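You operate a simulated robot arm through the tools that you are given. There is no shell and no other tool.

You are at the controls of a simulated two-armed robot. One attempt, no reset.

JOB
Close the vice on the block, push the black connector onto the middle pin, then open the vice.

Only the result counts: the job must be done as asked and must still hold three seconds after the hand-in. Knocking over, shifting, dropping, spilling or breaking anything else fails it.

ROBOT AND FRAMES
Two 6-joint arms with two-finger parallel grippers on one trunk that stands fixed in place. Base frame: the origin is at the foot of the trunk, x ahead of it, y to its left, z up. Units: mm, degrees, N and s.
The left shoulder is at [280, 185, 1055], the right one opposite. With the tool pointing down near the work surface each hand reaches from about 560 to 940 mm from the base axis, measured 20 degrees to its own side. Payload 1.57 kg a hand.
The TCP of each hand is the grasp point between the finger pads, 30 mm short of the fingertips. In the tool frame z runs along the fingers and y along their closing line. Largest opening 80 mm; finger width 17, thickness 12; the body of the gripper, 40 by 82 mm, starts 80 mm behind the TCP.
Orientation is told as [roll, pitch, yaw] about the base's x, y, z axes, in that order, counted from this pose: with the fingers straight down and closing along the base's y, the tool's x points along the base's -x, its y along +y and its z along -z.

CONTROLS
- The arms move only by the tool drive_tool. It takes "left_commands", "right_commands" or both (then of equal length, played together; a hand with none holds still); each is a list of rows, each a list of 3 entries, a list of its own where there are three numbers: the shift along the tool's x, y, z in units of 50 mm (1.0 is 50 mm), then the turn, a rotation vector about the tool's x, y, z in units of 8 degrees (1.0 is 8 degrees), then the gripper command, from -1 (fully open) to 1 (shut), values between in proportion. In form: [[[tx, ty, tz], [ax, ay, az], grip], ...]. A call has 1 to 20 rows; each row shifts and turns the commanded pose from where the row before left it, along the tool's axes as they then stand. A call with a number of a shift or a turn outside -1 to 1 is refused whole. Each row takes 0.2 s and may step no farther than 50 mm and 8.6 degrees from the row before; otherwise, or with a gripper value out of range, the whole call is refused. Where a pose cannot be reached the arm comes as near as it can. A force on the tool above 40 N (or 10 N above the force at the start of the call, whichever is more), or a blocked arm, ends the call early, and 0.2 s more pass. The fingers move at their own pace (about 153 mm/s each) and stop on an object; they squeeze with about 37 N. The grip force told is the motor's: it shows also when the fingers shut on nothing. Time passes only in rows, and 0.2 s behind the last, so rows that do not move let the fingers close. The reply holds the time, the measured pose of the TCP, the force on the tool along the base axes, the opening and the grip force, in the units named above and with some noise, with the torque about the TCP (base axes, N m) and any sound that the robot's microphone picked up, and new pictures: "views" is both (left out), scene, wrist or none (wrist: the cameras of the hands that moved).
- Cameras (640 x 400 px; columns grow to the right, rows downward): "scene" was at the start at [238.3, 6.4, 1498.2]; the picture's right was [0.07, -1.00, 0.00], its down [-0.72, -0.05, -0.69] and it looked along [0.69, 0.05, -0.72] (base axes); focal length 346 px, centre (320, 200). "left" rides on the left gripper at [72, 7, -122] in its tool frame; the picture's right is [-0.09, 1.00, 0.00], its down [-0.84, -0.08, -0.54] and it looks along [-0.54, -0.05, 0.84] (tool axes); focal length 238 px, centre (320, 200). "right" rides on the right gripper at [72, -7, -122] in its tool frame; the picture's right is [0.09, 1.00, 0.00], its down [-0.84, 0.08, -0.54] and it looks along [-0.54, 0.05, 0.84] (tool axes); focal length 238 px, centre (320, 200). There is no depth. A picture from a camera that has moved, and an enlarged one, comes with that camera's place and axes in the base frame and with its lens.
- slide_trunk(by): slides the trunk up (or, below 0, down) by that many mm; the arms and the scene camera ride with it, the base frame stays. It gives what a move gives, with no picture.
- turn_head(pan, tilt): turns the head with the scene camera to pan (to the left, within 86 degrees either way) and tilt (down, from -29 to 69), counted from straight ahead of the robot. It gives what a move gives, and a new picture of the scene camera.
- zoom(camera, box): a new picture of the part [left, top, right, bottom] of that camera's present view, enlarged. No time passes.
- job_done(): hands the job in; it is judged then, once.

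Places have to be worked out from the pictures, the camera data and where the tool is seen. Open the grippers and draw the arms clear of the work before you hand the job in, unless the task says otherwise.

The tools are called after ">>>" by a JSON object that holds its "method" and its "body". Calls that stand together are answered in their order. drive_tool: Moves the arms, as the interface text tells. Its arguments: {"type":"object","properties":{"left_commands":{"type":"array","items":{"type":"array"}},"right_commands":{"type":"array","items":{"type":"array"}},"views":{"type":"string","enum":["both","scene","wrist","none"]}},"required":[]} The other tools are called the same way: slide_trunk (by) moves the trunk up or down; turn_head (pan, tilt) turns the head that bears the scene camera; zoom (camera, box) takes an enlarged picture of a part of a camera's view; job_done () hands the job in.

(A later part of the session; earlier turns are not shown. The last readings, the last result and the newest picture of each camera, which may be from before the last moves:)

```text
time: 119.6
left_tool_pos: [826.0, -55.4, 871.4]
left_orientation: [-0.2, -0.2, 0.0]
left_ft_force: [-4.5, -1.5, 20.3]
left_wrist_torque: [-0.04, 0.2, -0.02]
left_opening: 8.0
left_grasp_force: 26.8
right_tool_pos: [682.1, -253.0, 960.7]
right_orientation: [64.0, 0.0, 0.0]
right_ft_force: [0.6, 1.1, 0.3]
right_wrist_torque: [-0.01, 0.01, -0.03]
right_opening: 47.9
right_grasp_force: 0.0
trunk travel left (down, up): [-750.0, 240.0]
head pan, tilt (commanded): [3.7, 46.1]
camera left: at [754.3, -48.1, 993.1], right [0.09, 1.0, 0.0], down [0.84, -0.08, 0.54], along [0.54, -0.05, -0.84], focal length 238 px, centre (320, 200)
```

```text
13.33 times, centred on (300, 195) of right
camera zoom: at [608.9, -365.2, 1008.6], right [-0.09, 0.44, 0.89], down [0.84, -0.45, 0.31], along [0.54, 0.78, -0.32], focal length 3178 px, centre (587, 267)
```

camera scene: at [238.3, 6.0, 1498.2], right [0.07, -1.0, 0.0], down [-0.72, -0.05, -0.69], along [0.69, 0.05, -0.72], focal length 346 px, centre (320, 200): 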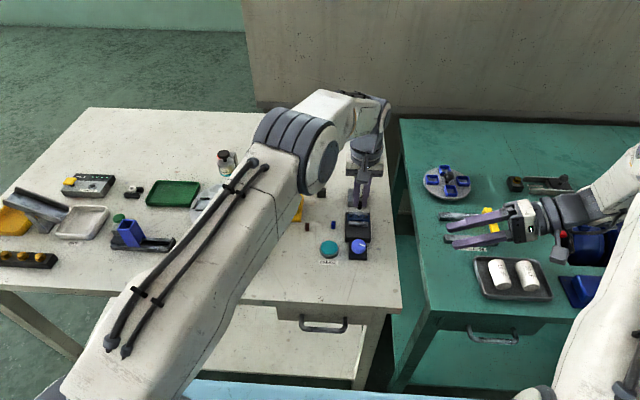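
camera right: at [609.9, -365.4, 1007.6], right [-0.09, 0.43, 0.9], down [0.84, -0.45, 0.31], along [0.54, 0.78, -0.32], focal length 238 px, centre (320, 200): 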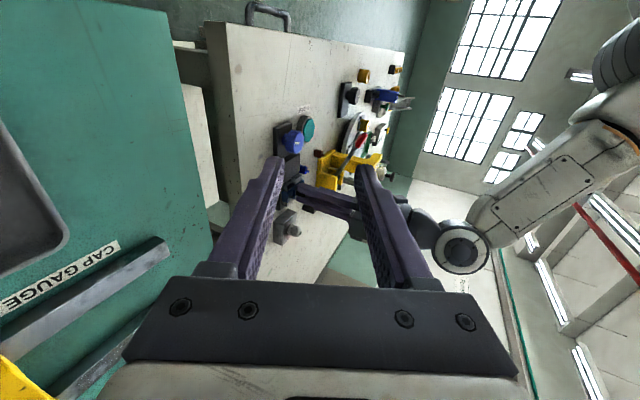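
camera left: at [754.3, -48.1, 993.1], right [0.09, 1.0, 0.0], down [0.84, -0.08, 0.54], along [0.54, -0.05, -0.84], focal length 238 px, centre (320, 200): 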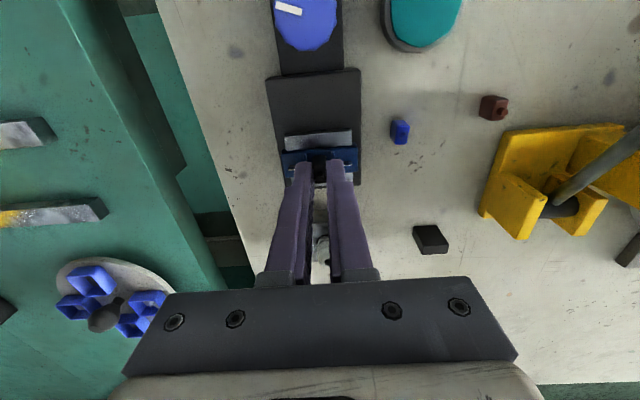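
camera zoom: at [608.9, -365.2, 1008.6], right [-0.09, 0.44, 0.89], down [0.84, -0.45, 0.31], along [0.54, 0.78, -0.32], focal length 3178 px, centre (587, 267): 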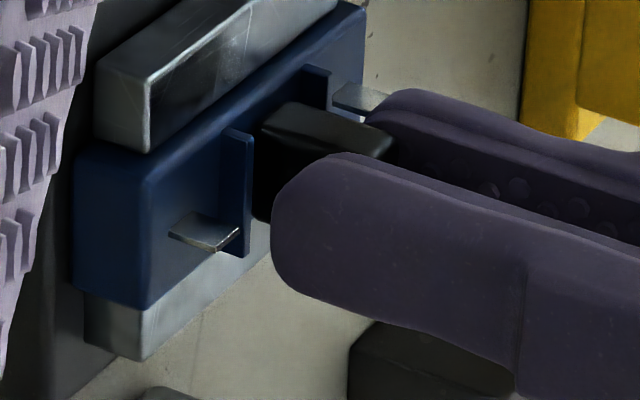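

Seated in this orientation with 20 N on it. I test retention: unload and then lift ~2 mm, watching the force.

>>> {"method": "drive_tool", "body": {"left_commands": [[[0, 0, -0.03], [0, 0, 0], 1], [[0, 0, -0.03], [0, 0, 0], 1], [[0, 0, -0.02], [0, 0, 0], 1], [[0, 0, -0.02], [0, 0, 0], 1], [[0, 0, 0], [0, 0, 0], 1]], "views": "wrist"}}

>>> {"method": "zoom", "body": {"camera": "right", "box": [282, 180, 318, 210]}}

>>> {"method": "zoom", "body": {"camera": "scene", "box": [356, 198, 376, 220]}}

```text
time: 120.8
left_tool_pos: [824.1, -56.1, 873.0]
left_orientation: [-0.1, 0.1, 0.0]
left_ft_force: [0.3, -0.5, -1.0]
left_wrist_torque: [0.01, 0.01, 0.06]
left_opening: 7.9
left_grasp_force: 26.9
right_tool_pos: [682.4, -254.4, 960.6]
right_orientation: [64.1, 0.1, 0.0]
right_ft_force: [0.4, 0.1, -0.4]
right_wrist_torque: [0.0, 0.02, 0.04]
right_opening: 48.2
right_grasp_force: 0.0
trunk travel left (down, up): [-750.0, 240.0]
head pan, tilt (commanded): [3.7, 46.1]
camera left: at [753.7, -48.6, 995.6], right [0.09, 1.0, 0.0], down [0.84, -0.08, 0.54], along [0.54, -0.05, -0.84], focal length 238 px, centre (320, 200)
```

left: 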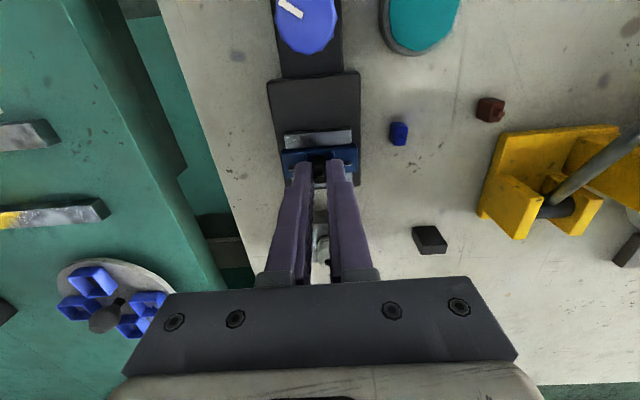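

```text
13.33 times, centred on (300, 195) of right
camera zoom: at [609.8, -365.1, 1007.7], right [-0.09, 0.44, 0.9], down [0.84, -0.45, 0.31], along [0.54, 0.78, -0.32], focal length 3178 px, centre (587, 267)
```

zoom: 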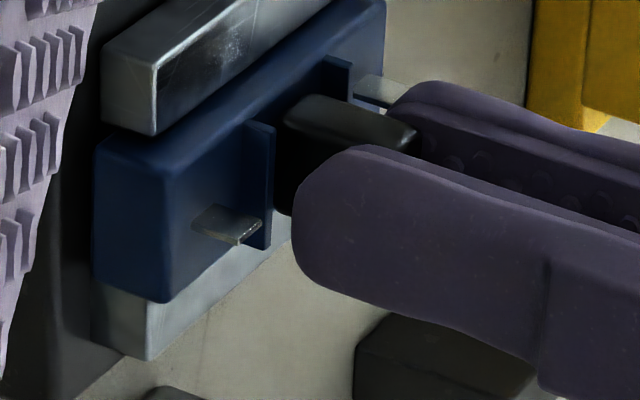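

```text
16.00 times, centred on (366, 209) of scene
camera zoom: at [238.4, 6.0, 1498.1], right [0.07, -1.0, 0.0], down [-0.72, -0.05, -0.69], along [0.69, 0.05, -0.72], focal length 5544 px, centre (-416, 56)
```

zoom: 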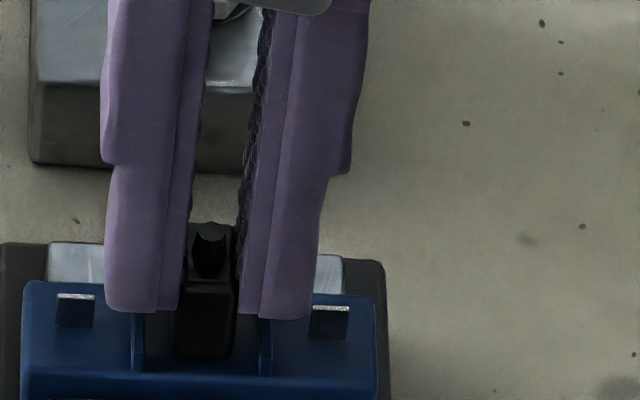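

The side view shows the block itself lifted ~2 mm together with the plug: in this orientation the plug has locked onto the middle pin. I lower it back down into the vice gently (with small x/y correction) until it rests.

>>> {"method": "drive_tool", "body": {"left_commands": [[[-0.012, 0.01, 0.01], [0, 0, 0], 1], [[0, 0, 0.02], [0, 0, 0], 1], [[0, 0, 0.02], [0, 0, 0], 1], [[0, 0, 0], [0, 0, 0], 1], [[0, 0, 0], [0, 0, 0], 1]], "views": "wrist"}}

>>> {"method": "zoom", "body": {"camera": "right", "box": [265, 170, 318, 210]}}

>>> {"method": "zoom", "body": {"camera": "scene", "box": [350, 200, 382, 252]}}

>>> {"method": "zoom", "body": {"camera": "left", "box": [260, 0, 380, 190]}}

```text
time: 122.0
left_tool_pos: [827.0, -54.7, 871.7]
left_orientation: [-0.2, 0.0, 0.1]
left_ft_force: [0.6, -0.8, 3.6]
left_wrist_torque: [-0.04, 0.0, -0.03]
left_opening: 8.1
left_grasp_force: 26.9
right_tool_pos: [682.6, -254.1, 959.0]
right_orientation: [64.0, 0.0, 0.0]
right_ft_force: [0.1, 0.6, -0.6]
right_wrist_torque: [0.02, 0.02, 0.01]
right_opening: 47.8
right_grasp_force: 0.1
trunk travel left (down, up): [-750.0, 240.0]
head pan, tilt (commanded): [3.7, 46.1]
camera left: at [754.8, -48.4, 993.4], right [0.09, 1.0, 0.0], down [0.84, -0.08, 0.54], along [0.54, -0.05, -0.84], focal length 238 px, centre (320, 200)
```

left: 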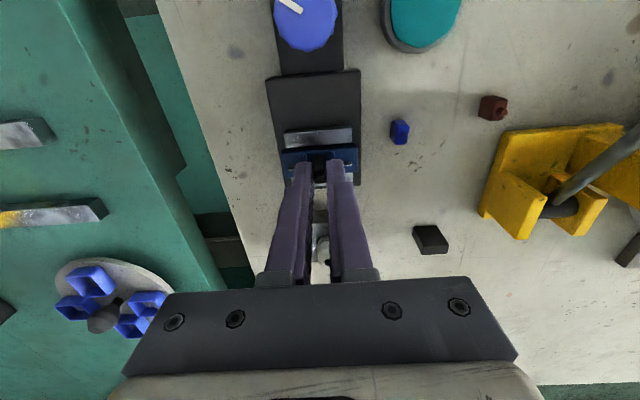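

```text
10.00 times, centred on (292, 190) of right
camera zoom: at [609.6, -365.2, 1007.9], right [-0.09, 0.44, 0.9], down [0.84, -0.45, 0.31], along [0.54, 0.78, -0.32], focal length 2384 px, centre (605, 300)
```

zoom: 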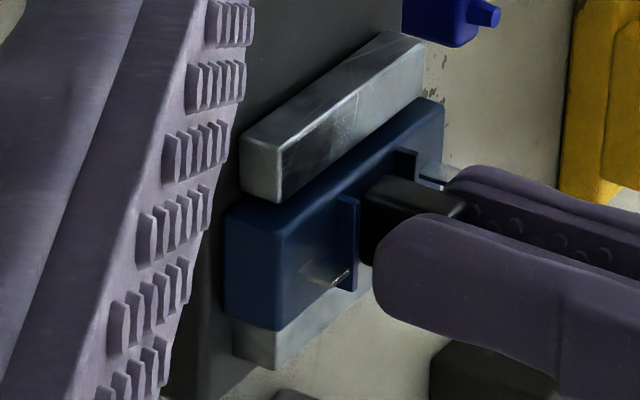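

```text
7.69 times, centred on (366, 226) of scene
camera zoom: at [238.2, 6.0, 1498.3], right [0.07, -1.0, 0.0], down [-0.72, -0.05, -0.69], along [0.69, 0.05, -0.72], focal length 2666 px, centre (-34, 0)
```

zoom: 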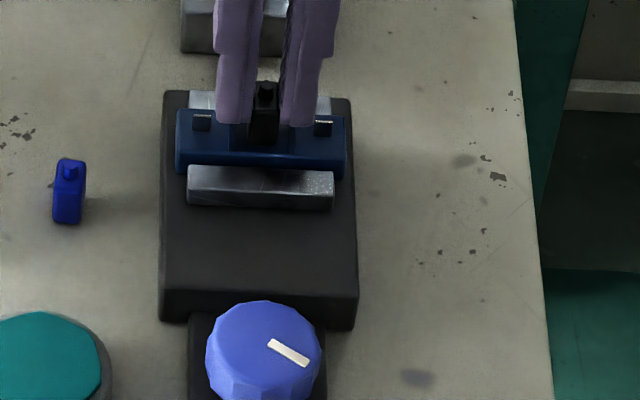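

```text
2.11 times, centred on (320, 95) of left
camera zoom: at [754.8, -48.4, 993.4], right [0.09, 1.0, 0.0], down [0.84, -0.08, 0.54], along [0.54, -0.05, -0.84], focal length 502 px, centre (320, 421)
```

zoom: 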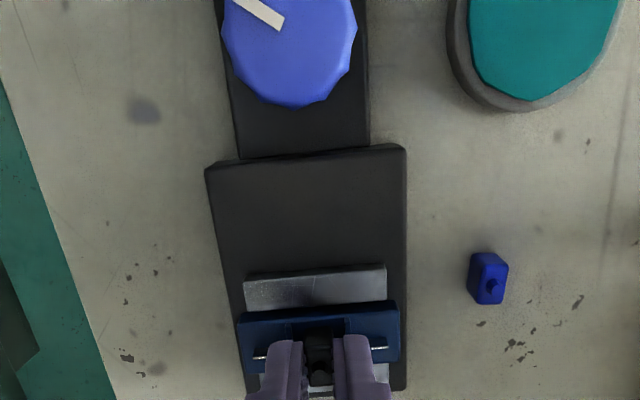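

The plug is back down with light contact, and the block rests in the vice. I open the fingers slightly and lift the left hand straight up, then inspect.

>>> {"method": "drive_tool", "body": {"left_commands": [[[0, 0, 0], [0, 0, 0], 0.75], [[0, 0, 0], [0, 0, 0], 0.62], [[0, 0, 0], [0, 0, 0], 0.6], [[0, 0, -0.1], [0, 0, 0], 0.6], [[0, 0, -0.3], [0, 0, 0], 0.6], [[0, 0, -0.7], [0, 0, 0], 0.6], [[0, 0, -0.8], [0, 0, 0], 0.6], [[0, 0, 0], [0, 0, 0], 0.6]], "views": "both"}}

>>> {"method": "zoom", "body": {"camera": "scene", "box": [350, 200, 382, 252]}}

>>> {"method": "zoom", "body": {"camera": "right", "box": [275, 175, 318, 210]}}

>>> {"method": "zoom", "body": {"camera": "left", "box": [280, 60, 360, 150]}}

```text
time: 123.8
left_tool_pos: [825.8, -49.8, 969.5]
left_orientation: [0.0, 0.1, 0.0]
left_ft_force: [0.0, 0.0, 1.4]
left_wrist_torque: [-0.03, -0.02, -0.01]
left_opening: 16.0
left_grasp_force: 0.0
right_tool_pos: [682.0, -253.2, 960.5]
right_orientation: [64.0, 0.0, -0.1]
right_ft_force: [0.3, -0.8, 0.3]
right_wrist_torque: [-0.04, 0.01, 0.0]
right_opening: 48.0
right_grasp_force: 0.0
trunk travel left (down, up): [-750.0, 240.0]
head pan, tilt (commanded): [3.7, 46.1]
camera scene: at [238.1, 6.1, 1498.3], right [0.07, -1.0, 0.0], down [-0.72, -0.05, -0.69], along [0.69, 0.05, -0.72], focal length 346 px, centre (320, 200)
camera left: at [754.6, -44.4, 1092.1], right [0.09, 1.0, 0.0], down [0.84, -0.08, 0.54], along [0.54, -0.05, -0.84], focal length 238 px, centre (320, 200)
```

scene: 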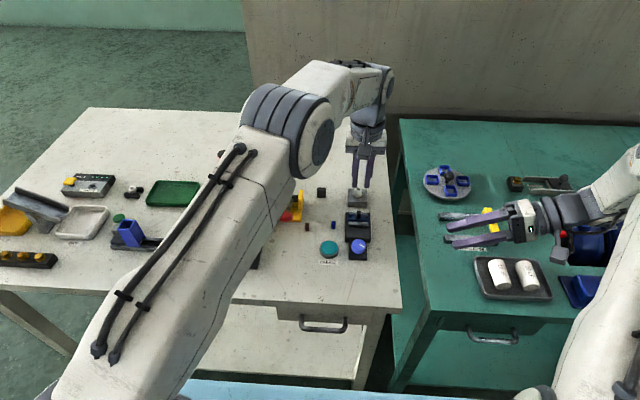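
left: 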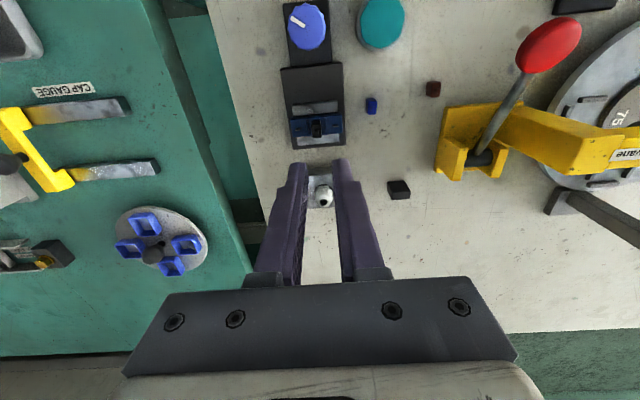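

```text
7.69 times, centred on (366, 226) of scene
camera zoom: at [238.1, 6.1, 1498.3], right [0.07, -1.0, 0.0], down [-0.72, -0.05, -0.69], along [0.69, 0.05, -0.72], focal length 2666 px, centre (-34, 0)
```

zoom: 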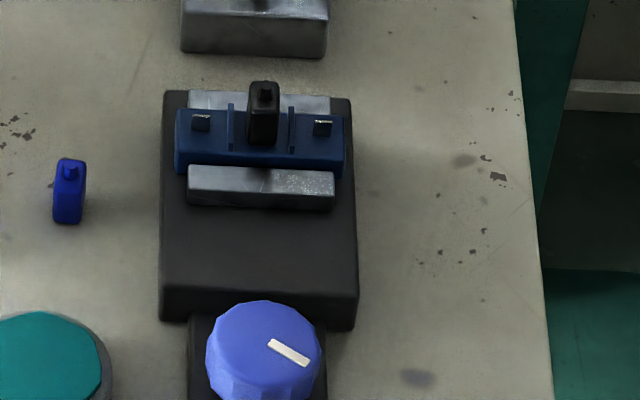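

```text
11.43 times, centred on (296, 192) of right
camera zoom: at [609.6, -365.1, 1007.9], right [-0.09, 0.44, 0.9], down [0.84, -0.45, 0.31], along [0.54, 0.78, -0.32], focal length 2724 px, centre (589, 286)
```

zoom: 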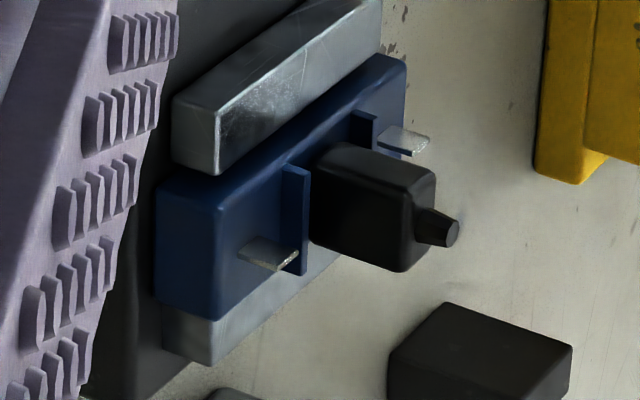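

```text
4.44 times, centred on (320, 105) of left
camera zoom: at [754.6, -44.4, 1092.1], right [0.09, 1.0, 0.0], down [0.84, -0.08, 0.54], along [0.54, -0.05, -0.84], focal length 1059 px, centre (320, 622)
```

zoom: 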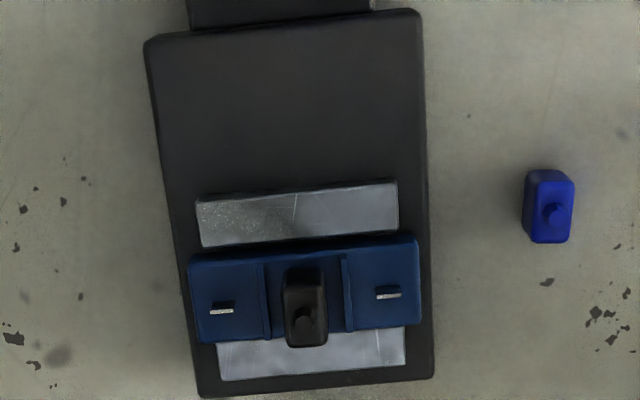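

The plug sits squarely on the middle pin and the block is in the vice. I now withdraw the left hand up and back to its side.

>>> {"method": "drive_tool", "body": {"left_commands": [[[0, 0, -0.9], [0, 0, 0], 0.6], [[0.5, 0.55, -0.4], [0, 0, 0], 0.6], [[0.5, 0.55, -0.4], [0, 0, 0], 0.0], [[0.5, 0.55, -0.4], [0, 0, 0], -1], [[0.5, 0.55, -0.4], [0, 0, 0], -1], [[0.5, 0.55, -0.4], [0, 0, 0], -1], [[0.5, 0.55, -0.4], [0, 0, 0], -1], [[0.5, 0.55, -0.4], [0, 0, 0], -1], [[0.5, 0.55, -0.4], [0, 0, 0], -1], [[0.5, 0.55, -0.2], [0, 0, 0], -1], [[0, 0, 0], [0, 0, 0], -1]], "right_commands": [[[0, 0, 0], [0, 0, 0], -0.2], [[0, 0, 0], [0, 0, 0], -0.2], [[0, 0, 0], [1, 0, 0], -0.2], [[0, 0, 0], [1, 0, 0], -0.2], [[0, 0, 0], [1, 0, 0], -0.2], [[0, 0, 0], [1, 0, 0], -0.2], [[0, 0, 0], [1, 0, 0], -0.2], [[0, 0, 0], [1, 0, 0], -0.2], [[0, 0, 0], [1, 0, 0], -0.2], [[0, 0, 0], [1, 0, 0], -0.2], [[0, 0, 0], [0, 0, 0], -0.2]], "views": "both"}}

>>> {"method": "zoom", "body": {"camera": "scene", "box": [345, 195, 385, 260]}}

```text
time: 126.2
left_tool_pos: [599.9, 194.6, 1184.3]
left_orientation: [-0.2, 0.1, 0.0]
left_ft_force: [0.0, -0.9, 1.8]
left_wrist_torque: [0.0, -0.05, -0.01]
left_opening: 80.0
left_grasp_force: 0.2
right_tool_pos: [683.4, -254.3, 960.6]
right_orientation: [0.0, 0.0, 0.1]
right_ft_force: [-0.2, 0.1, -0.1]
right_wrist_torque: [-0.02, 0.01, -0.02]
right_opening: 48.1
right_grasp_force: 0.1
trunk travel left (down, up): [-750.0, 240.0]
head pan, tilt (commanded): [3.7, 46.1]
camera scene: at [238.0, 6.4, 1498.3], right [0.07, -1.0, 0.0], down [-0.72, -0.05, -0.69], along [0.69, 0.05, -0.72], focal length 346 px, centre (320, 200)
camera right: at [609.8, -259.4, 1082.4], right [-0.09, 1.0, 0.0], down [0.84, 0.08, 0.54], along [0.54, 0.05, -0.84], focal length 238 px, centre (320, 200)
camera left: at [528.8, 200.7, 1305.6], right [0.09, 1.0, 0.0], down [0.84, -0.08, 0.54], along [0.54, -0.05, -0.84], focal length 238 px, centre (320, 200)
```

scene: 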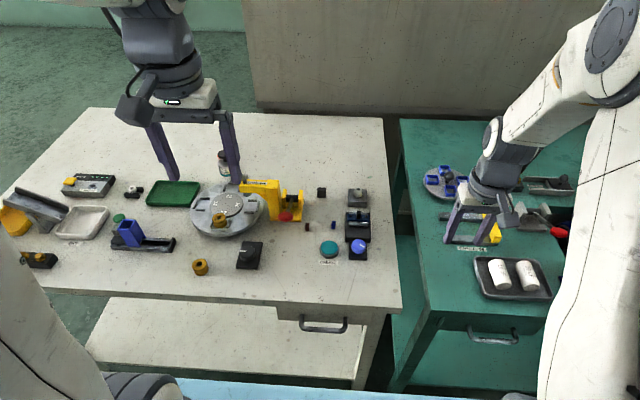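
right: 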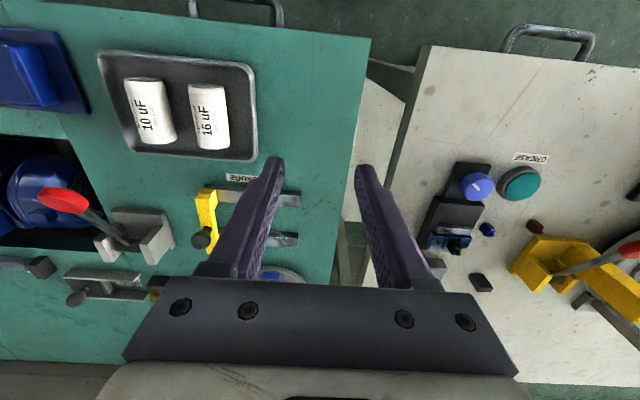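
left: 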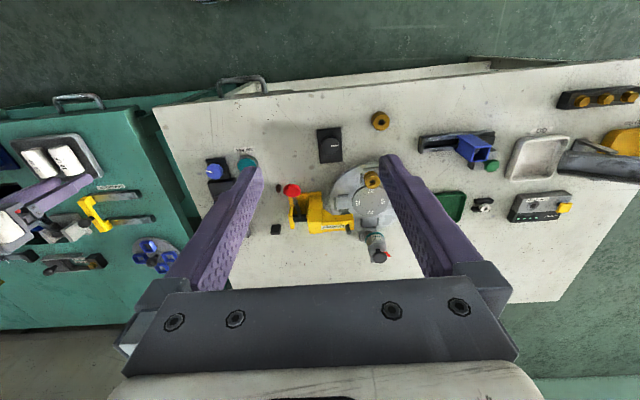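

```text
6.15 times, centred on (365, 228) of scene
camera zoom: at [238.0, 6.4, 1498.3], right [0.07, -1.0, 0.0], down [-0.72, -0.05, -0.69], along [0.69, 0.05, -0.72], focal length 2132 px, centre (43, 31)
```

zoom: 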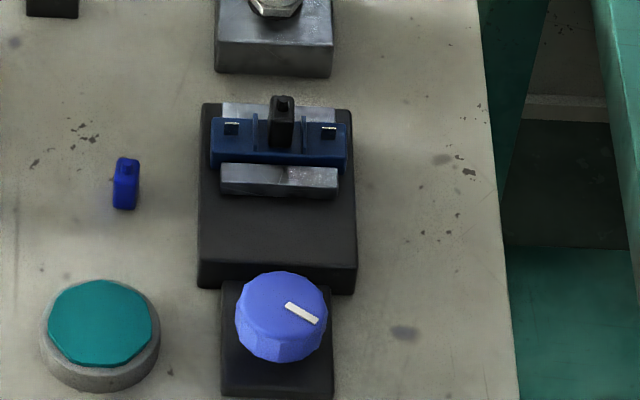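

Everything looks right. Now the right hand goes over the knob; I'll first tighten it once more to the stop with the plug seated, then turn it back to open. Moving above the knob with yaw −32°.

>>> {"method": "drive_tool", "body": {"right_commands": [[[-0.226, 0.796, 0], [0, 0, 0], -0.2], [[-0.226, 0.796, 0], [0, 0, 0], -0.2], [[-0.226, 0.796, 0], [0, 0, 0], -0.2], [[-0.226, 0.796, 0], [0, 0, 0], -0.2], [[-0.226, 0.796, 0], [0, 0, 0], -0.2], [[0, 0, 0], [0, 0, 1], -0.2], [[0, 0, 0], [0, 0, 1], -0.2], [[0, 0, 0], [0, 0, 1], -0.2], [[0, 0, 0], [0, 0, 1], -0.2], [[0, 0, 0.6], [0, 0, 0], -0.2], [[0, 0, 0.6], [0, 0, 0], -0.2], [[0, 0, 0], [0, 0, 0], -0.2], [[0, 0, 0], [0, 0, 0], -0.2]], "views": "both"}}

>>> {"method": "zoom", "body": {"camera": "right", "box": [250, 100, 400, 270]}}

```text
time: 129.0
left_tool_pos: [600.5, 193.5, 1183.4]
left_orientation: [0.0, 0.1, 0.0]
left_ft_force: [0.0, -0.1, -0.4]
left_wrist_torque: [0.01, 0.03, 0.0]
left_opening: 80.0
left_grasp_force: 0.0
right_tool_pos: [739.5, -55.5, 899.7]
right_orientation: [0.1, 0.0, -32.0]
right_ft_force: [-0.6, 0.9, 0.2]
right_wrist_torque: [0.01, -0.02, 0.01]
right_opening: 47.9
right_grasp_force: 0.0
trunk travel left (down, up): [-750.0, 240.0]
head pan, tilt (commanded): [3.7, 46.1]
camera scene: at [238.3, 6.1, 1498.2], right [0.07, -1.0, 0.0], down [-0.72, -0.05, -0.69], along [0.69, 0.05, -0.72], focal length 346 px, centre (320, 200)
camera right: at [674.0, -22.6, 1022.4], right [0.45, 0.89, 0.0], down [0.75, -0.38, 0.54], along [0.48, -0.24, -0.84], focal length 238 px, centre (320, 200)
```

scene: 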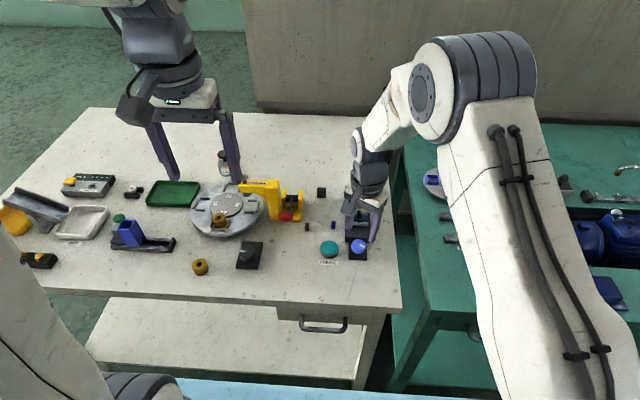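
right: 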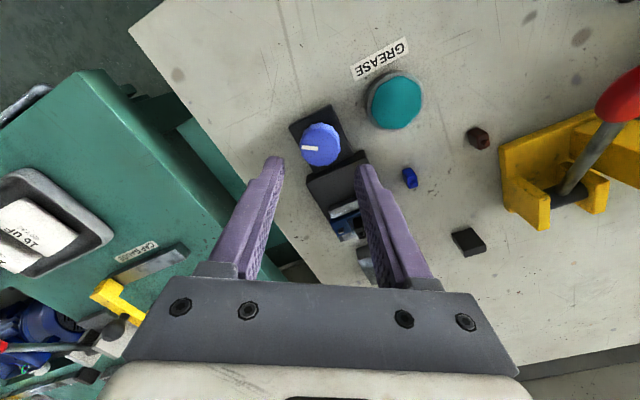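

```text
2.35 times, centred on (325, 185) of right
camera zoom: at [674.0, -22.6, 1022.4], right [0.45, 0.89, 0.0], down [0.75, -0.38, 0.54], along [0.48, -0.24, -0.84], focal length 561 px, centre (308, 235)
```

zoom: 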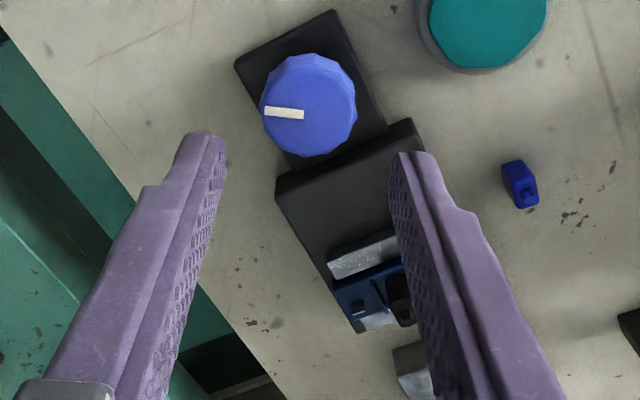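

Aligned over the knob (739.3,−55). I descend 54 mm, grip, and turn counter-clockwise 24° to tighten.

>>> {"method": "drive_tool", "body": {"right_commands": [[[0, 0, 0.5], [0, 0, 0], -0.2], [[0, 0, 0.5], [0, 0, 0], -0.2], [[0, 0, 0.08], [0, 0, 0], -0.2], [[0, 0, 0], [0, 0, 0], -0.2], [[0, 0, 0], [0, 0, 0], 0.2], [[0, 0, 0], [0, 0, 0], 1], [[0, 0, 0], [0, 0, 0], 1], [[0, 0, 0], [0, 0, -0.5], 1], [[0, 0, 0], [0, 0, -0.5], 1], [[0, 0, 0], [0, 0, -0.5], 1], [[0, 0, 0], [0, 0, -0.5], 1], [[0, 0, 0], [0, 0, 0], 1]], "views": "wrist"}}

>>> {"method": "zoom", "body": {"camera": "right", "box": [250, 120, 400, 290]}}

```text
time: 131.6
left_tool_pos: [600.8, 192.8, 1182.5]
left_orientation: [0.0, 0.0, 0.0]
left_ft_force: [-0.3, -0.3, -0.5]
left_wrist_torque: [-0.03, -0.01, 0.01]
left_opening: 79.9
left_grasp_force: 0.1
right_tool_pos: [739.7, -54.7, 846.2]
right_orientation: [0.0, 0.1, -15.9]
right_ft_force: [-2.1, -9.0, -3.2]
right_wrist_torque: [-0.23, 0.21, 0.01]
right_opening: 33.4
right_grasp_force: 41.1
trunk travel left (down, up): [-750.0, 240.0]
head pan, tilt (commanded): [3.7, 46.1]
camera right: at [667.0, -41.1, 968.3], right [0.18, 0.98, 0.0], down [0.83, -0.15, 0.54], along [0.53, -0.1, -0.84], focal length 238 px, centre (320, 200)
```

right: 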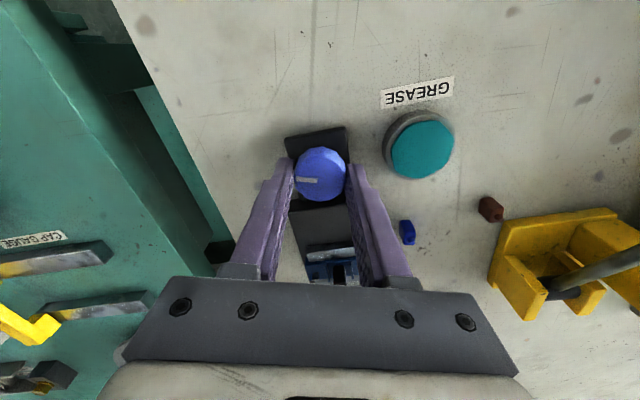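

```text
2.35 times, centred on (325, 205) of right
camera zoom: at [667.0, -41.1, 968.3], right [0.18, 0.98, 0.0], down [0.83, -0.15, 0.54], along [0.53, -0.1, -0.84], focal length 561 px, centre (308, 188)
```

zoom: 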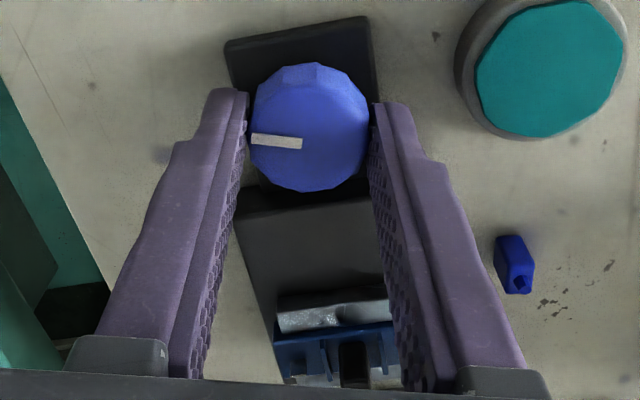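

Turning along with low torque. I continue 20° more to reach the stop.

>>> {"method": "drive_tool", "body": {"right_commands": [[[0, 0, 0], [0, 0, -0.5], 1], [[0, 0, 0], [0, 0, -0.5], 1], [[0, 0, 0], [0, 0, -0.5], 1], [[0, 0, 0], [0, 0, -0.5], 1], [[0, 0, 0], [0, 0, 0], 1]], "views": "wrist"}}

>>> {"method": "zoom", "body": {"camera": "right", "box": [250, 120, 400, 290]}}

```text
time: 132.8
left_tool_pos: [599.8, 193.3, 1182.5]
left_orientation: [-0.2, 0.1, 0.0]
left_ft_force: [0.4, 0.4, 0.5]
left_wrist_torque: [-0.02, 0.0, 0.0]
left_opening: 80.1
left_grasp_force: 0.0
right_tool_pos: [739.4, -53.9, 845.7]
right_orientation: [0.0, -0.1, 0.2]
right_ft_force: [-3.5, -10.4, 5.8]
right_wrist_torque: [-0.21, 0.25, -0.5]
right_opening: 33.4
right_grasp_force: 41.2
trunk travel left (down, up): [-750.0, 240.0]
head pan, tilt (commanded): [3.7, 46.1]
camera right: at [665.7, -61.2, 968.2], right [-0.09, 1.0, 0.0], down [0.84, 0.08, 0.54], along [0.54, 0.05, -0.84], focal length 238 px, centre (320, 200)
```

right: 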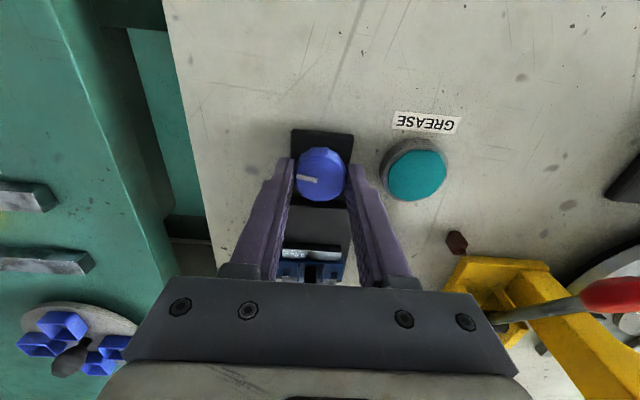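

```text
2.35 times, centred on (325, 205) of right
camera zoom: at [665.7, -61.2, 968.2], right [-0.09, 1.0, 0.0], down [0.84, 0.08, 0.54], along [0.54, 0.05, -0.84], focal length 561 px, centre (308, 188)
```

zoom: 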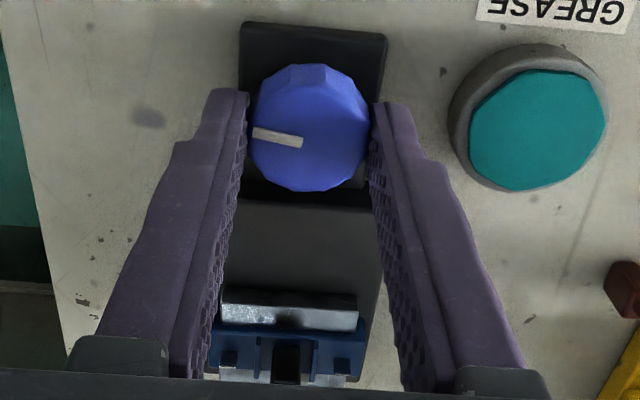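

Torque −0.5 N·m: the vice is tight at its stop with the plug on the pin. Now I open it: turn clockwise 40° in this grip.

>>> {"method": "drive_tool", "body": {"right_commands": [[[0, 0, 0], [0, 0, 0], 1], [[0, 0, 0], [0, 0, 0.5], 1], [[0, 0, 0], [0, 0, 0.5], 1], [[0, 0, 0], [0, 0, 0.5], 1], [[0, 0, 0], [0, 0, 0.5], 1], [[0, 0, 0], [0, 0, 0.5], 1], [[0, 0, 0], [0, 0, 0.5], 1], [[0, 0, 0], [0, 0, 0.5], 1], [[0, 0, 0], [0, 0, 0.5], 1], [[0, 0, 0], [0, 0, 0.5], 1], [[0, 0, 0], [0, 0, 0.5], 1], [[0, 0, 0], [0, 0, 0], 1]], "views": "wrist"}}

>>> {"method": "zoom", "body": {"camera": "right", "box": [250, 120, 400, 290]}}

```text
time: 135.4
left_tool_pos: [600.5, 193.2, 1182.8]
left_orientation: [-0.1, 0.2, 0.1]
left_ft_force: [0.0, 0.2, 0.5]
left_wrist_torque: [0.01, 0.01, -0.02]
left_opening: 80.1
left_grasp_force: 0.0
right_tool_pos: [738.8, -54.2, 844.7]
right_orientation: [0.0, 0.0, -40.1]
right_ft_force: [-2.1, -12.7, 9.7]
right_wrist_torque: [-0.9, -0.43, -0.03]
right_opening: 33.4
right_grasp_force: 41.5
trunk travel left (down, up): [-750.0, 240.0]
head pan, tilt (commanded): [3.7, 46.1]
camera right: at [678.4, -13.4, 968.2], right [0.57, 0.82, 0.0], down [0.69, -0.48, 0.54], along [0.45, -0.31, -0.84], focal length 238 px, centre (320, 200)
```

right: 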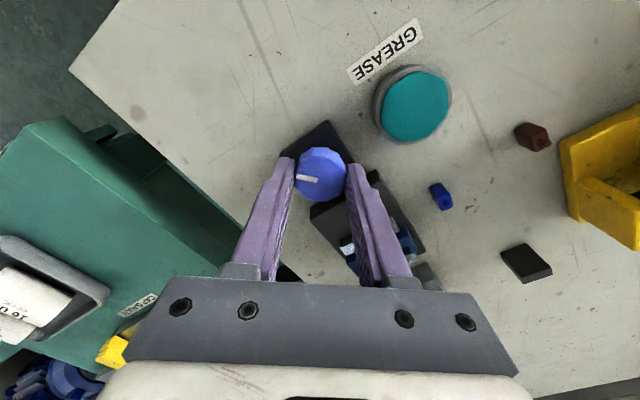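

```text
2.35 times, centred on (325, 205) of right
camera zoom: at [678.4, -13.4, 968.2], right [0.57, 0.82, 0.0], down [0.69, -0.48, 0.54], along [0.45, -0.31, -0.84], focal length 561 px, centre (308, 188)
```

zoom: 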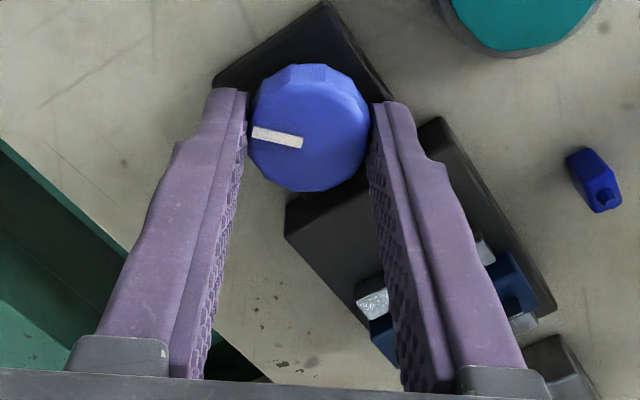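

Opened by 40° (pointer ≈220°). I release narrowly, lift 30 mm, swing the hand to yaw +40° and come back down for the next stroke.

>>> {"method": "drive_tool", "body": {"right_commands": [[[0, 0, 0], [0, 0, 0], 0.0], [[0, 0, 0], [0, 0, 0], 0.0], [[0, 0, -0.6], [0, 0, 0], 0.0], [[0, 0, 0], [0, 0, -1], 0.0], [[0, 0, 0], [0, 0, -1], 0.0], [[0, 0, 0], [0, 0, -1], 0.0], [[0, 0, 0], [0, 0, -1], 0.0], [[0, 0, 0], [0, 0, -1], 0.0], [[0, 0, 0], [0, 0, -1], 0.0], [[0, 0, 0], [0, 0, -1], 0.0], [[0, 0, 0], [0, 0, -1], 0.0], [[0, 0, 0], [0, 0, -1], 0.0], [[0, 0, 0], [0, 0, -1], -0.05], [[0, 0, 0], [0, 0, 0], -0.05], [[0, 0, 0], [0, 0, 0], -0.05]], "views": "wrist"}}

>>> {"method": "zoom", "body": {"camera": "right", "box": [200, 110, 400, 280]}}

```text
time: 138.6
left_tool_pos: [601.3, 194.3, 1183.5]
left_orientation: [-0.1, 0.1, 0.0]
left_ft_force: [-0.4, -0.4, -0.5]
left_wrist_torque: [0.01, 0.01, 0.04]
left_opening: 80.0
left_grasp_force: 0.0
right_tool_pos: [738.5, -54.9, 875.4]
right_orientation: [0.0, 0.0, 40.1]
right_ft_force: [-1.0, -0.3, -0.4]
right_wrist_torque: [0.02, 0.03, -0.02]
right_opening: 42.2
right_grasp_force: 0.1
trunk travel left (down, up): [-750.0, 240.0]
head pan, tilt (commanded): [3.7, 46.1]
camera right: at [686.8, -106.0, 998.0], right [-0.71, 0.7, 0.0], down [0.59, 0.6, 0.54], along [0.38, 0.39, -0.84], focal length 238 px, centre (320, 200)
```

right: 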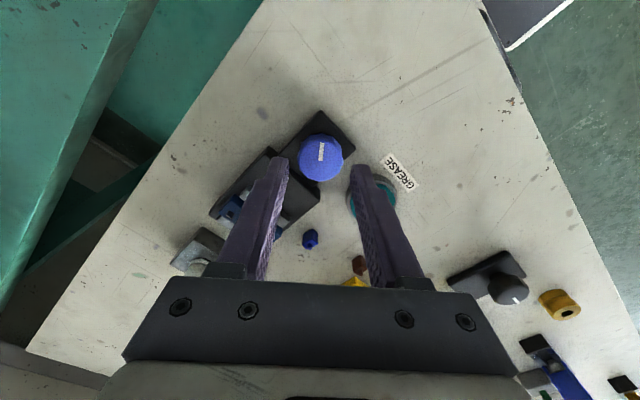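

```text
2.35 times, centred on (300, 195) of right
camera zoom: at [686.8, -106.0, 998.0], right [-0.71, 0.7, 0.0], down [0.59, 0.6, 0.54], along [0.38, 0.39, -0.84], focal length 561 px, centre (367, 212)
```

zoom: 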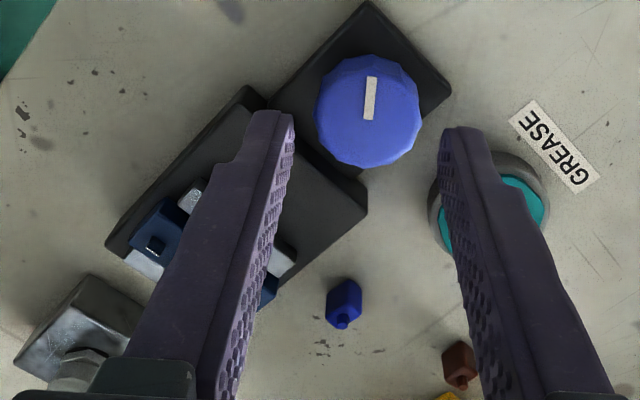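

Centred. I descend, grip, and turn clockwise 48°.

>>> {"method": "drive_tool", "body": {"right_commands": [[[0, 0, 0.3], [0, 0, 0], -0.05], [[0, 0, 0.28], [0, 0, 0], -0.05], [[0, 0, 0], [0, 0, 0], -0.05], [[0, 0, 0], [0, 0, 0], 0.3], [[0, 0, 0], [0, 0, 0], 1], [[0, 0, 0], [0, 0, 0], 1], [[0, 0, 0], [0, 0, 0.5], 1], [[0, 0, 0], [0, 0, 0.5], 1], [[0, 0, 0], [0, 0, 0.5], 1], [[0, 0, 0], [0, 0, 0.5], 1], [[0, 0, 0], [0, 0, 0.5], 1], [[0, 0, 0], [0, 0, 0.5], 1], [[0, 0, 0], [0, 0, 0.5], 1], [[0, 0, 0], [0, 0, 0.5], 1], [[0, 0, 0], [0, 0, 0.5], 1], [[0, 0, 0], [0, 0, 0.5], 1], [[0, 0, 0], [0, 0, 0.5], 1], [[0, 0, 0], [0, 0, 0.5], 1], [[0, 0, 0], [0, 0, 0], 1]], "views": "wrist"}}

>>> {"method": "zoom", "body": {"camera": "right", "box": [250, 120, 400, 290]}}

```text
time: 142.6
left_tool_pos: [601.0, 194.8, 1182.8]
left_orientation: [-0.1, 0.1, -0.1]
left_ft_force: [0.4, -0.3, 0.1]
left_wrist_torque: [-0.02, -0.04, 0.02]
left_opening: 80.0
left_grasp_force: 0.0
right_tool_pos: [740.9, -54.3, 846.9]
right_orientation: [0.1, -0.1, -8.1]
right_ft_force: [12.8, -5.1, 3.4]
right_wrist_torque: [-0.08, 0.45, 0.02]
right_opening: 33.6
right_grasp_force: 41.3
trunk travel left (down, up): [-750.0, 240.0]
head pan, tilt (commanded): [3.7, 46.1]
camera right: at [666.9, -51.2, 969.3], right [0.05, 1.0, 0.0], down [0.84, -0.04, 0.54], along [0.54, -0.03, -0.84], focal length 238 px, centre (320, 200)
```

right: 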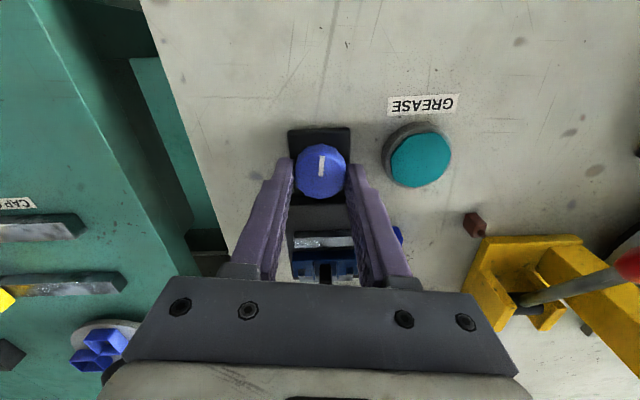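

```text
2.35 times, centred on (325, 205) of right
camera zoom: at [666.9, -51.2, 969.3], right [0.05, 1.0, 0.0], down [0.84, -0.04, 0.54], along [0.54, -0.03, -0.84], focal length 561 px, centre (308, 188)
```

zoom: 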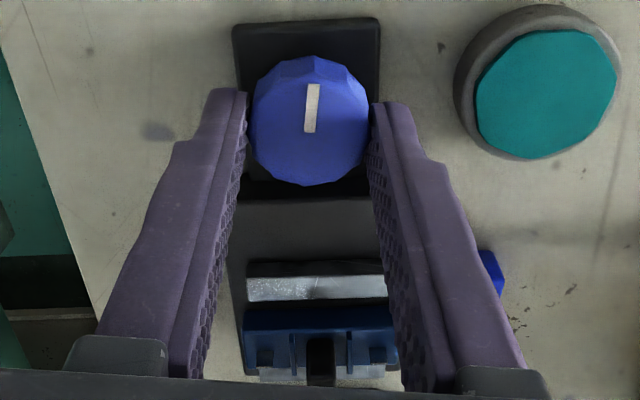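

The jaw is retreating from the block and the plug stays put. I continue clockwise 32°.

>>> {"method": "drive_tool", "body": {"right_commands": [[[0, 0, 0], [0, 0, 0.5], 1], [[0, 0, 0], [0, 0, 0.5], 1], [[0, 0, 0], [0, 0, 0.5], 1], [[0, 0, 0], [0, 0, 0.5], 1], [[0, 0, 0], [0, 0, 0.5], 1], [[0, 0, 0], [0, 0, 0.5], 1], [[0, 0, 0], [0, 0, 0.5], 1], [[0, 0, 0], [0, 0, 0.5], 1], [[0, 0, 0], [0, 0, 0], 1]], "views": "wrist"}}

>>> {"method": "zoom", "body": {"camera": "right", "box": [250, 120, 400, 290]}}

```text
time: 144.6
left_tool_pos: [600.3, 193.8, 1183.5]
left_orientation: [-0.1, 0.1, 0.0]
left_ft_force: [0.1, -0.3, 0.0]
left_wrist_torque: [0.01, 0.0, -0.02]
left_opening: 80.2
left_grasp_force: 0.0
right_tool_pos: [740.0, -56.3, 846.0]
right_orientation: [0.1, 0.0, -40.0]
right_ft_force: [8.1, -17.9, 16.8]
right_wrist_torque: [-0.78, -0.38, 0.05]
right_opening: 33.5
right_grasp_force: 41.1
trunk travel left (down, up): [-750.0, 240.0]
head pan, tilt (commanded): [3.7, 46.1]
camera right: at [679.3, -14.4, 969.3], right [0.57, 0.82, 0.0], down [0.69, -0.48, 0.54], along [0.45, -0.31, -0.84], focal length 238 px, centre (320, 200)
```

right: 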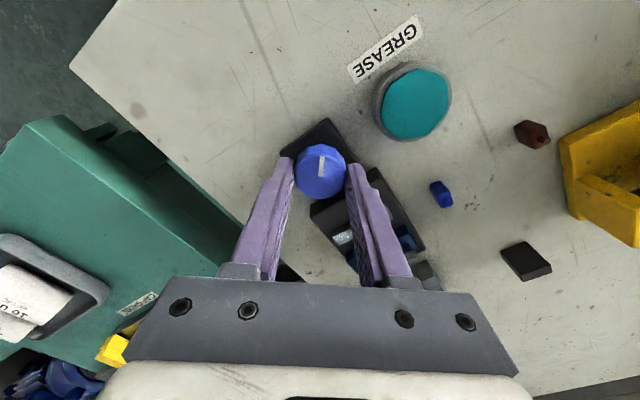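

```text
2.35 times, centred on (325, 205) of right
camera zoom: at [679.3, -14.4, 969.3], right [0.57, 0.82, 0.0], down [0.69, -0.48, 0.54], along [0.45, -0.31, -0.84], focal length 561 px, centre (308, 188)
```

zoom: 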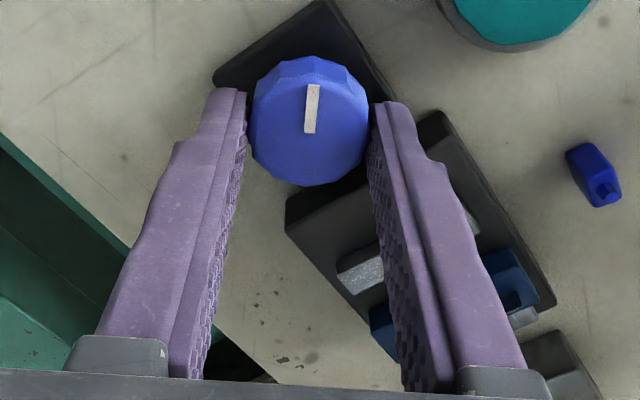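

Pointer ≈142°; about 50° remain. I release, lift, swing to yaw +24°.

>>> {"method": "drive_tool", "body": {"right_commands": [[[0, 0, 0], [0, 0, 0], 0.0], [[0, 0, 0], [0, 0, 0], 0.0], [[0, 0, -0.6], [0, 0, 0], 0.0], [[0, 0, 0], [0, 0, -1], 0.0], [[0, 0, 0], [0, 0, -1], 0.0], [[0, 0, 0], [0, 0, -1], 0.0], [[0, 0, 0], [0, 0, -1], 0.0], [[0, 0, 0], [0, 0, -1], 0.0], [[0, 0, 0], [0, 0, -1], 0.0], [[0, 0, 0], [0, 0, -1], 0.0], [[0, 0, 0], [0, 0, -1], -0.1], [[0, 0, 0], [0, 0, 0], -0.1], [[0, 0, 0], [0, 0, 0], -0.1]], "views": "wrist"}}

>>> {"method": "zoom", "body": {"camera": "right", "box": [225, 110, 400, 280]}}

```text
time: 147.4
left_tool_pos: [600.8, 194.0, 1182.1]
left_orientation: [-0.1, 0.1, 0.0]
left_ft_force: [0.2, 0.1, -0.1]
left_wrist_torque: [0.0, 0.04, -0.01]
left_opening: 79.9
left_grasp_force: 0.1
right_tool_pos: [739.9, -55.2, 875.3]
right_orientation: [0.0, 0.1, 24.1]
right_ft_force: [-0.6, 0.0, -0.6]
right_wrist_torque: [-0.01, 0.01, 0.04]
right_opening: 43.9
right_grasp_force: 0.0
trunk travel left (down, up): [-750.0, 240.0]
head pan, tilt (commanded): [3.7, 46.1]
camera right: at [675.5, -89.6, 998.3], right [-0.49, 0.87, 0.0], down [0.73, 0.41, 0.54], along [0.47, 0.27, -0.84], focal length 238 px, centre (320, 200)
```

right: 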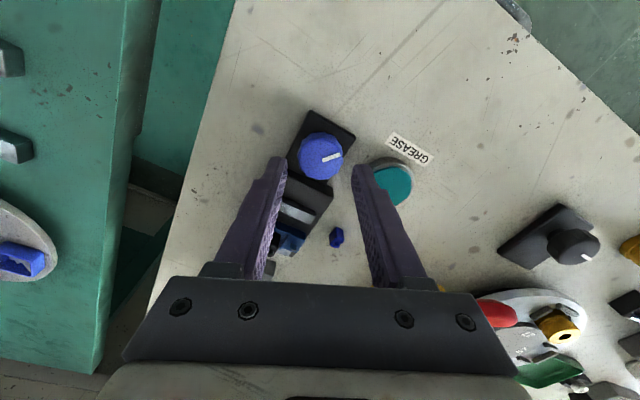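

```text
2.35 times, centred on (312, 195) of right
camera zoom: at [675.5, -89.6, 998.3], right [-0.49, 0.87, 0.0], down [0.73, 0.41, 0.54], along [0.47, 0.27, -0.84], focal length 561 px, centre (338, 212)
```

zoom: 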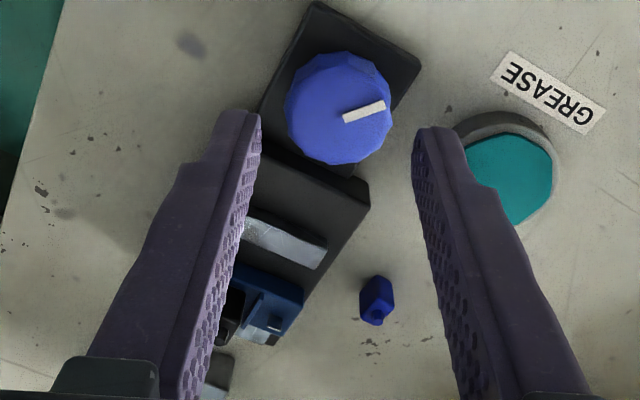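

Centred on the knob (its centre is on the tool axis). I descend, grip and turn clockwise 48°.

>>> {"method": "drive_tool", "body": {"right_commands": [[[0, 0, 0.3], [0, 0, 0], -0.1], [[0, 0, 0.28], [0, 0, 0], -0.1], [[0, 0, 0], [0, 0, 0], -0.1], [[0, 0, 0], [0, 0, 0], 0.3], [[0, 0, 0], [0, 0, 0], 1], [[0, 0, 0], [0, 0, 0], 1], [[0, 0, 0], [0, 0, 0.5], 1], [[0, 0, 0], [0, 0, 0.5], 1], [[0, 0, 0], [0, 0, 0.5], 1], [[0, 0, 0], [0, 0, 0.5], 1], [[0, 0, 0], [0, 0, 0.5], 1], [[0, 0, 0], [0, 0, 0.5], 1], [[0, 0, 0], [0, 0, 0.5], 1], [[0, 0, 0], [0, 0, 0.5], 1], [[0, 0, 0], [0, 0, 0.5], 1], [[0, 0, 0], [0, 0, 0.5], 1], [[0, 0, 0], [0, 0, 0], 1]], "views": "wrist"}}

>>> {"method": "zoom", "body": {"camera": "right", "box": [250, 120, 400, 290]}}

```text
time: 151.0
left_tool_pos: [601.3, 194.1, 1183.3]
left_orientation: [-0.1, 0.2, 0.0]
left_ft_force: [-0.6, -0.1, 0.9]
left_wrist_torque: [0.02, 0.03, 0.01]
left_opening: 79.9
left_grasp_force: 0.0
right_tool_pos: [740.5, -54.9, 847.0]
right_orientation: [-0.1, 0.0, -16.0]
right_ft_force: [6.7, -10.7, -16.1]
right_wrist_torque: [-0.22, 0.07, 0.03]
right_opening: 33.4
right_grasp_force: 41.0
trunk travel left (down, up): [-750.0, 240.0]
head pan, tilt (commanded): [3.7, 46.1]
camera right: at [667.5, -41.2, 969.0], right [0.19, 0.98, 0.0], down [0.83, -0.16, 0.54], along [0.53, -0.1, -0.84], focal length 238 px, centre (320, 200)
```

right: 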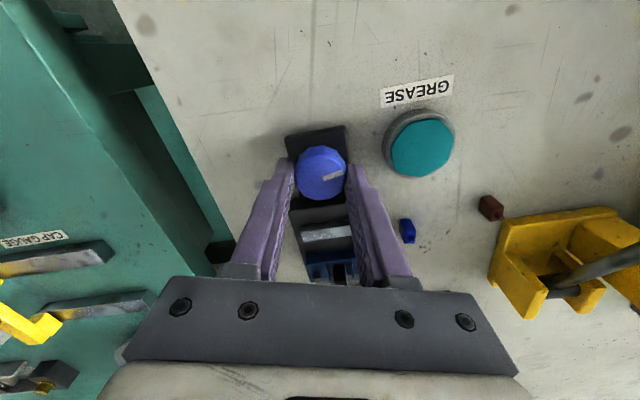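

```text
2.35 times, centred on (325, 205) of right
camera zoom: at [667.5, -41.2, 969.0], right [0.19, 0.98, 0.0], down [0.83, -0.16, 0.54], along [0.53, -0.1, -0.84], focal length 561 px, centre (308, 188)
```

zoom: 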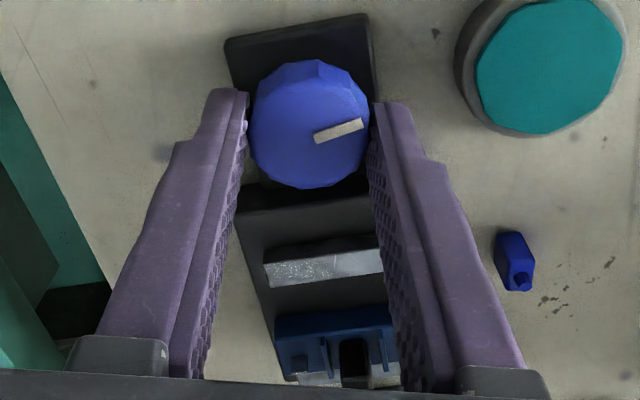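

Pointer ≈98°, jaws clearly open. I turn the last ~10° to the open stop.

>>> {"method": "drive_tool", "body": {"right_commands": [[[0, 0, 0], [0, 0, 0.5], 1], [[0, 0, 0], [0, 0, 0.5], 1], [[0, 0, 0], [0, 0, 0.5], 1], [[0, 0, 0], [0, 0, 0], 1]], "views": "wrist"}}

>>> {"method": "zoom", "body": {"camera": "right", "box": [250, 120, 400, 290]}}

```text
time: 152.0
left_tool_pos: [601.5, 193.7, 1182.0]
left_orientation: [-0.1, 0.2, 0.0]
left_ft_force: [0.9, -0.6, -0.1]
left_wrist_torque: [0.04, -0.03, -0.01]
left_opening: 80.0
left_grasp_force: 0.0
right_tool_pos: [740.0, -55.3, 846.2]
right_orientation: [-0.1, 0.1, -28.0]
right_ft_force: [2.1, -15.1, -12.9]
right_wrist_torque: [-0.57, -0.01, 0.44]
right_opening: 33.3
right_grasp_force: 40.9
trunk travel left (down, up): [-750.0, 240.0]
head pan, tilt (commanded): [3.7, 46.1]
camera right: at [671.8, -26.8, 969.4], right [0.39, 0.92, 0.0], down [0.78, -0.32, 0.54], along [0.5, -0.21, -0.84], focal length 238 px, centre (320, 200)
```

right: 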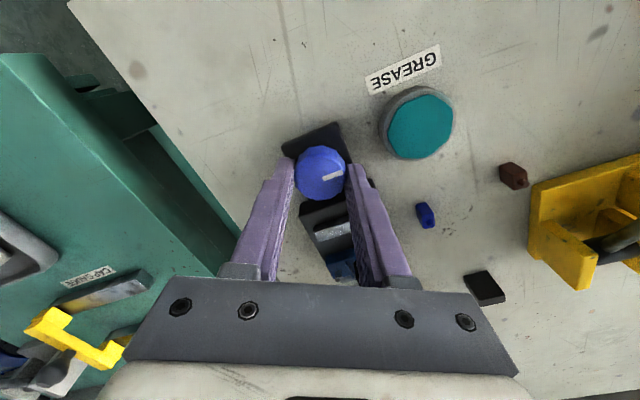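

```text
2.35 times, centred on (325, 205) of right
camera zoom: at [671.8, -26.8, 969.4], right [0.39, 0.92, 0.0], down [0.78, -0.32, 0.54], along [0.5, -0.21, -0.84], focal length 561 px, centre (308, 188)
```

zoom: 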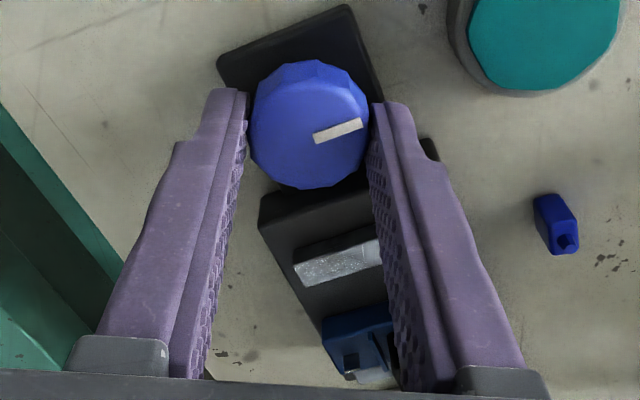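

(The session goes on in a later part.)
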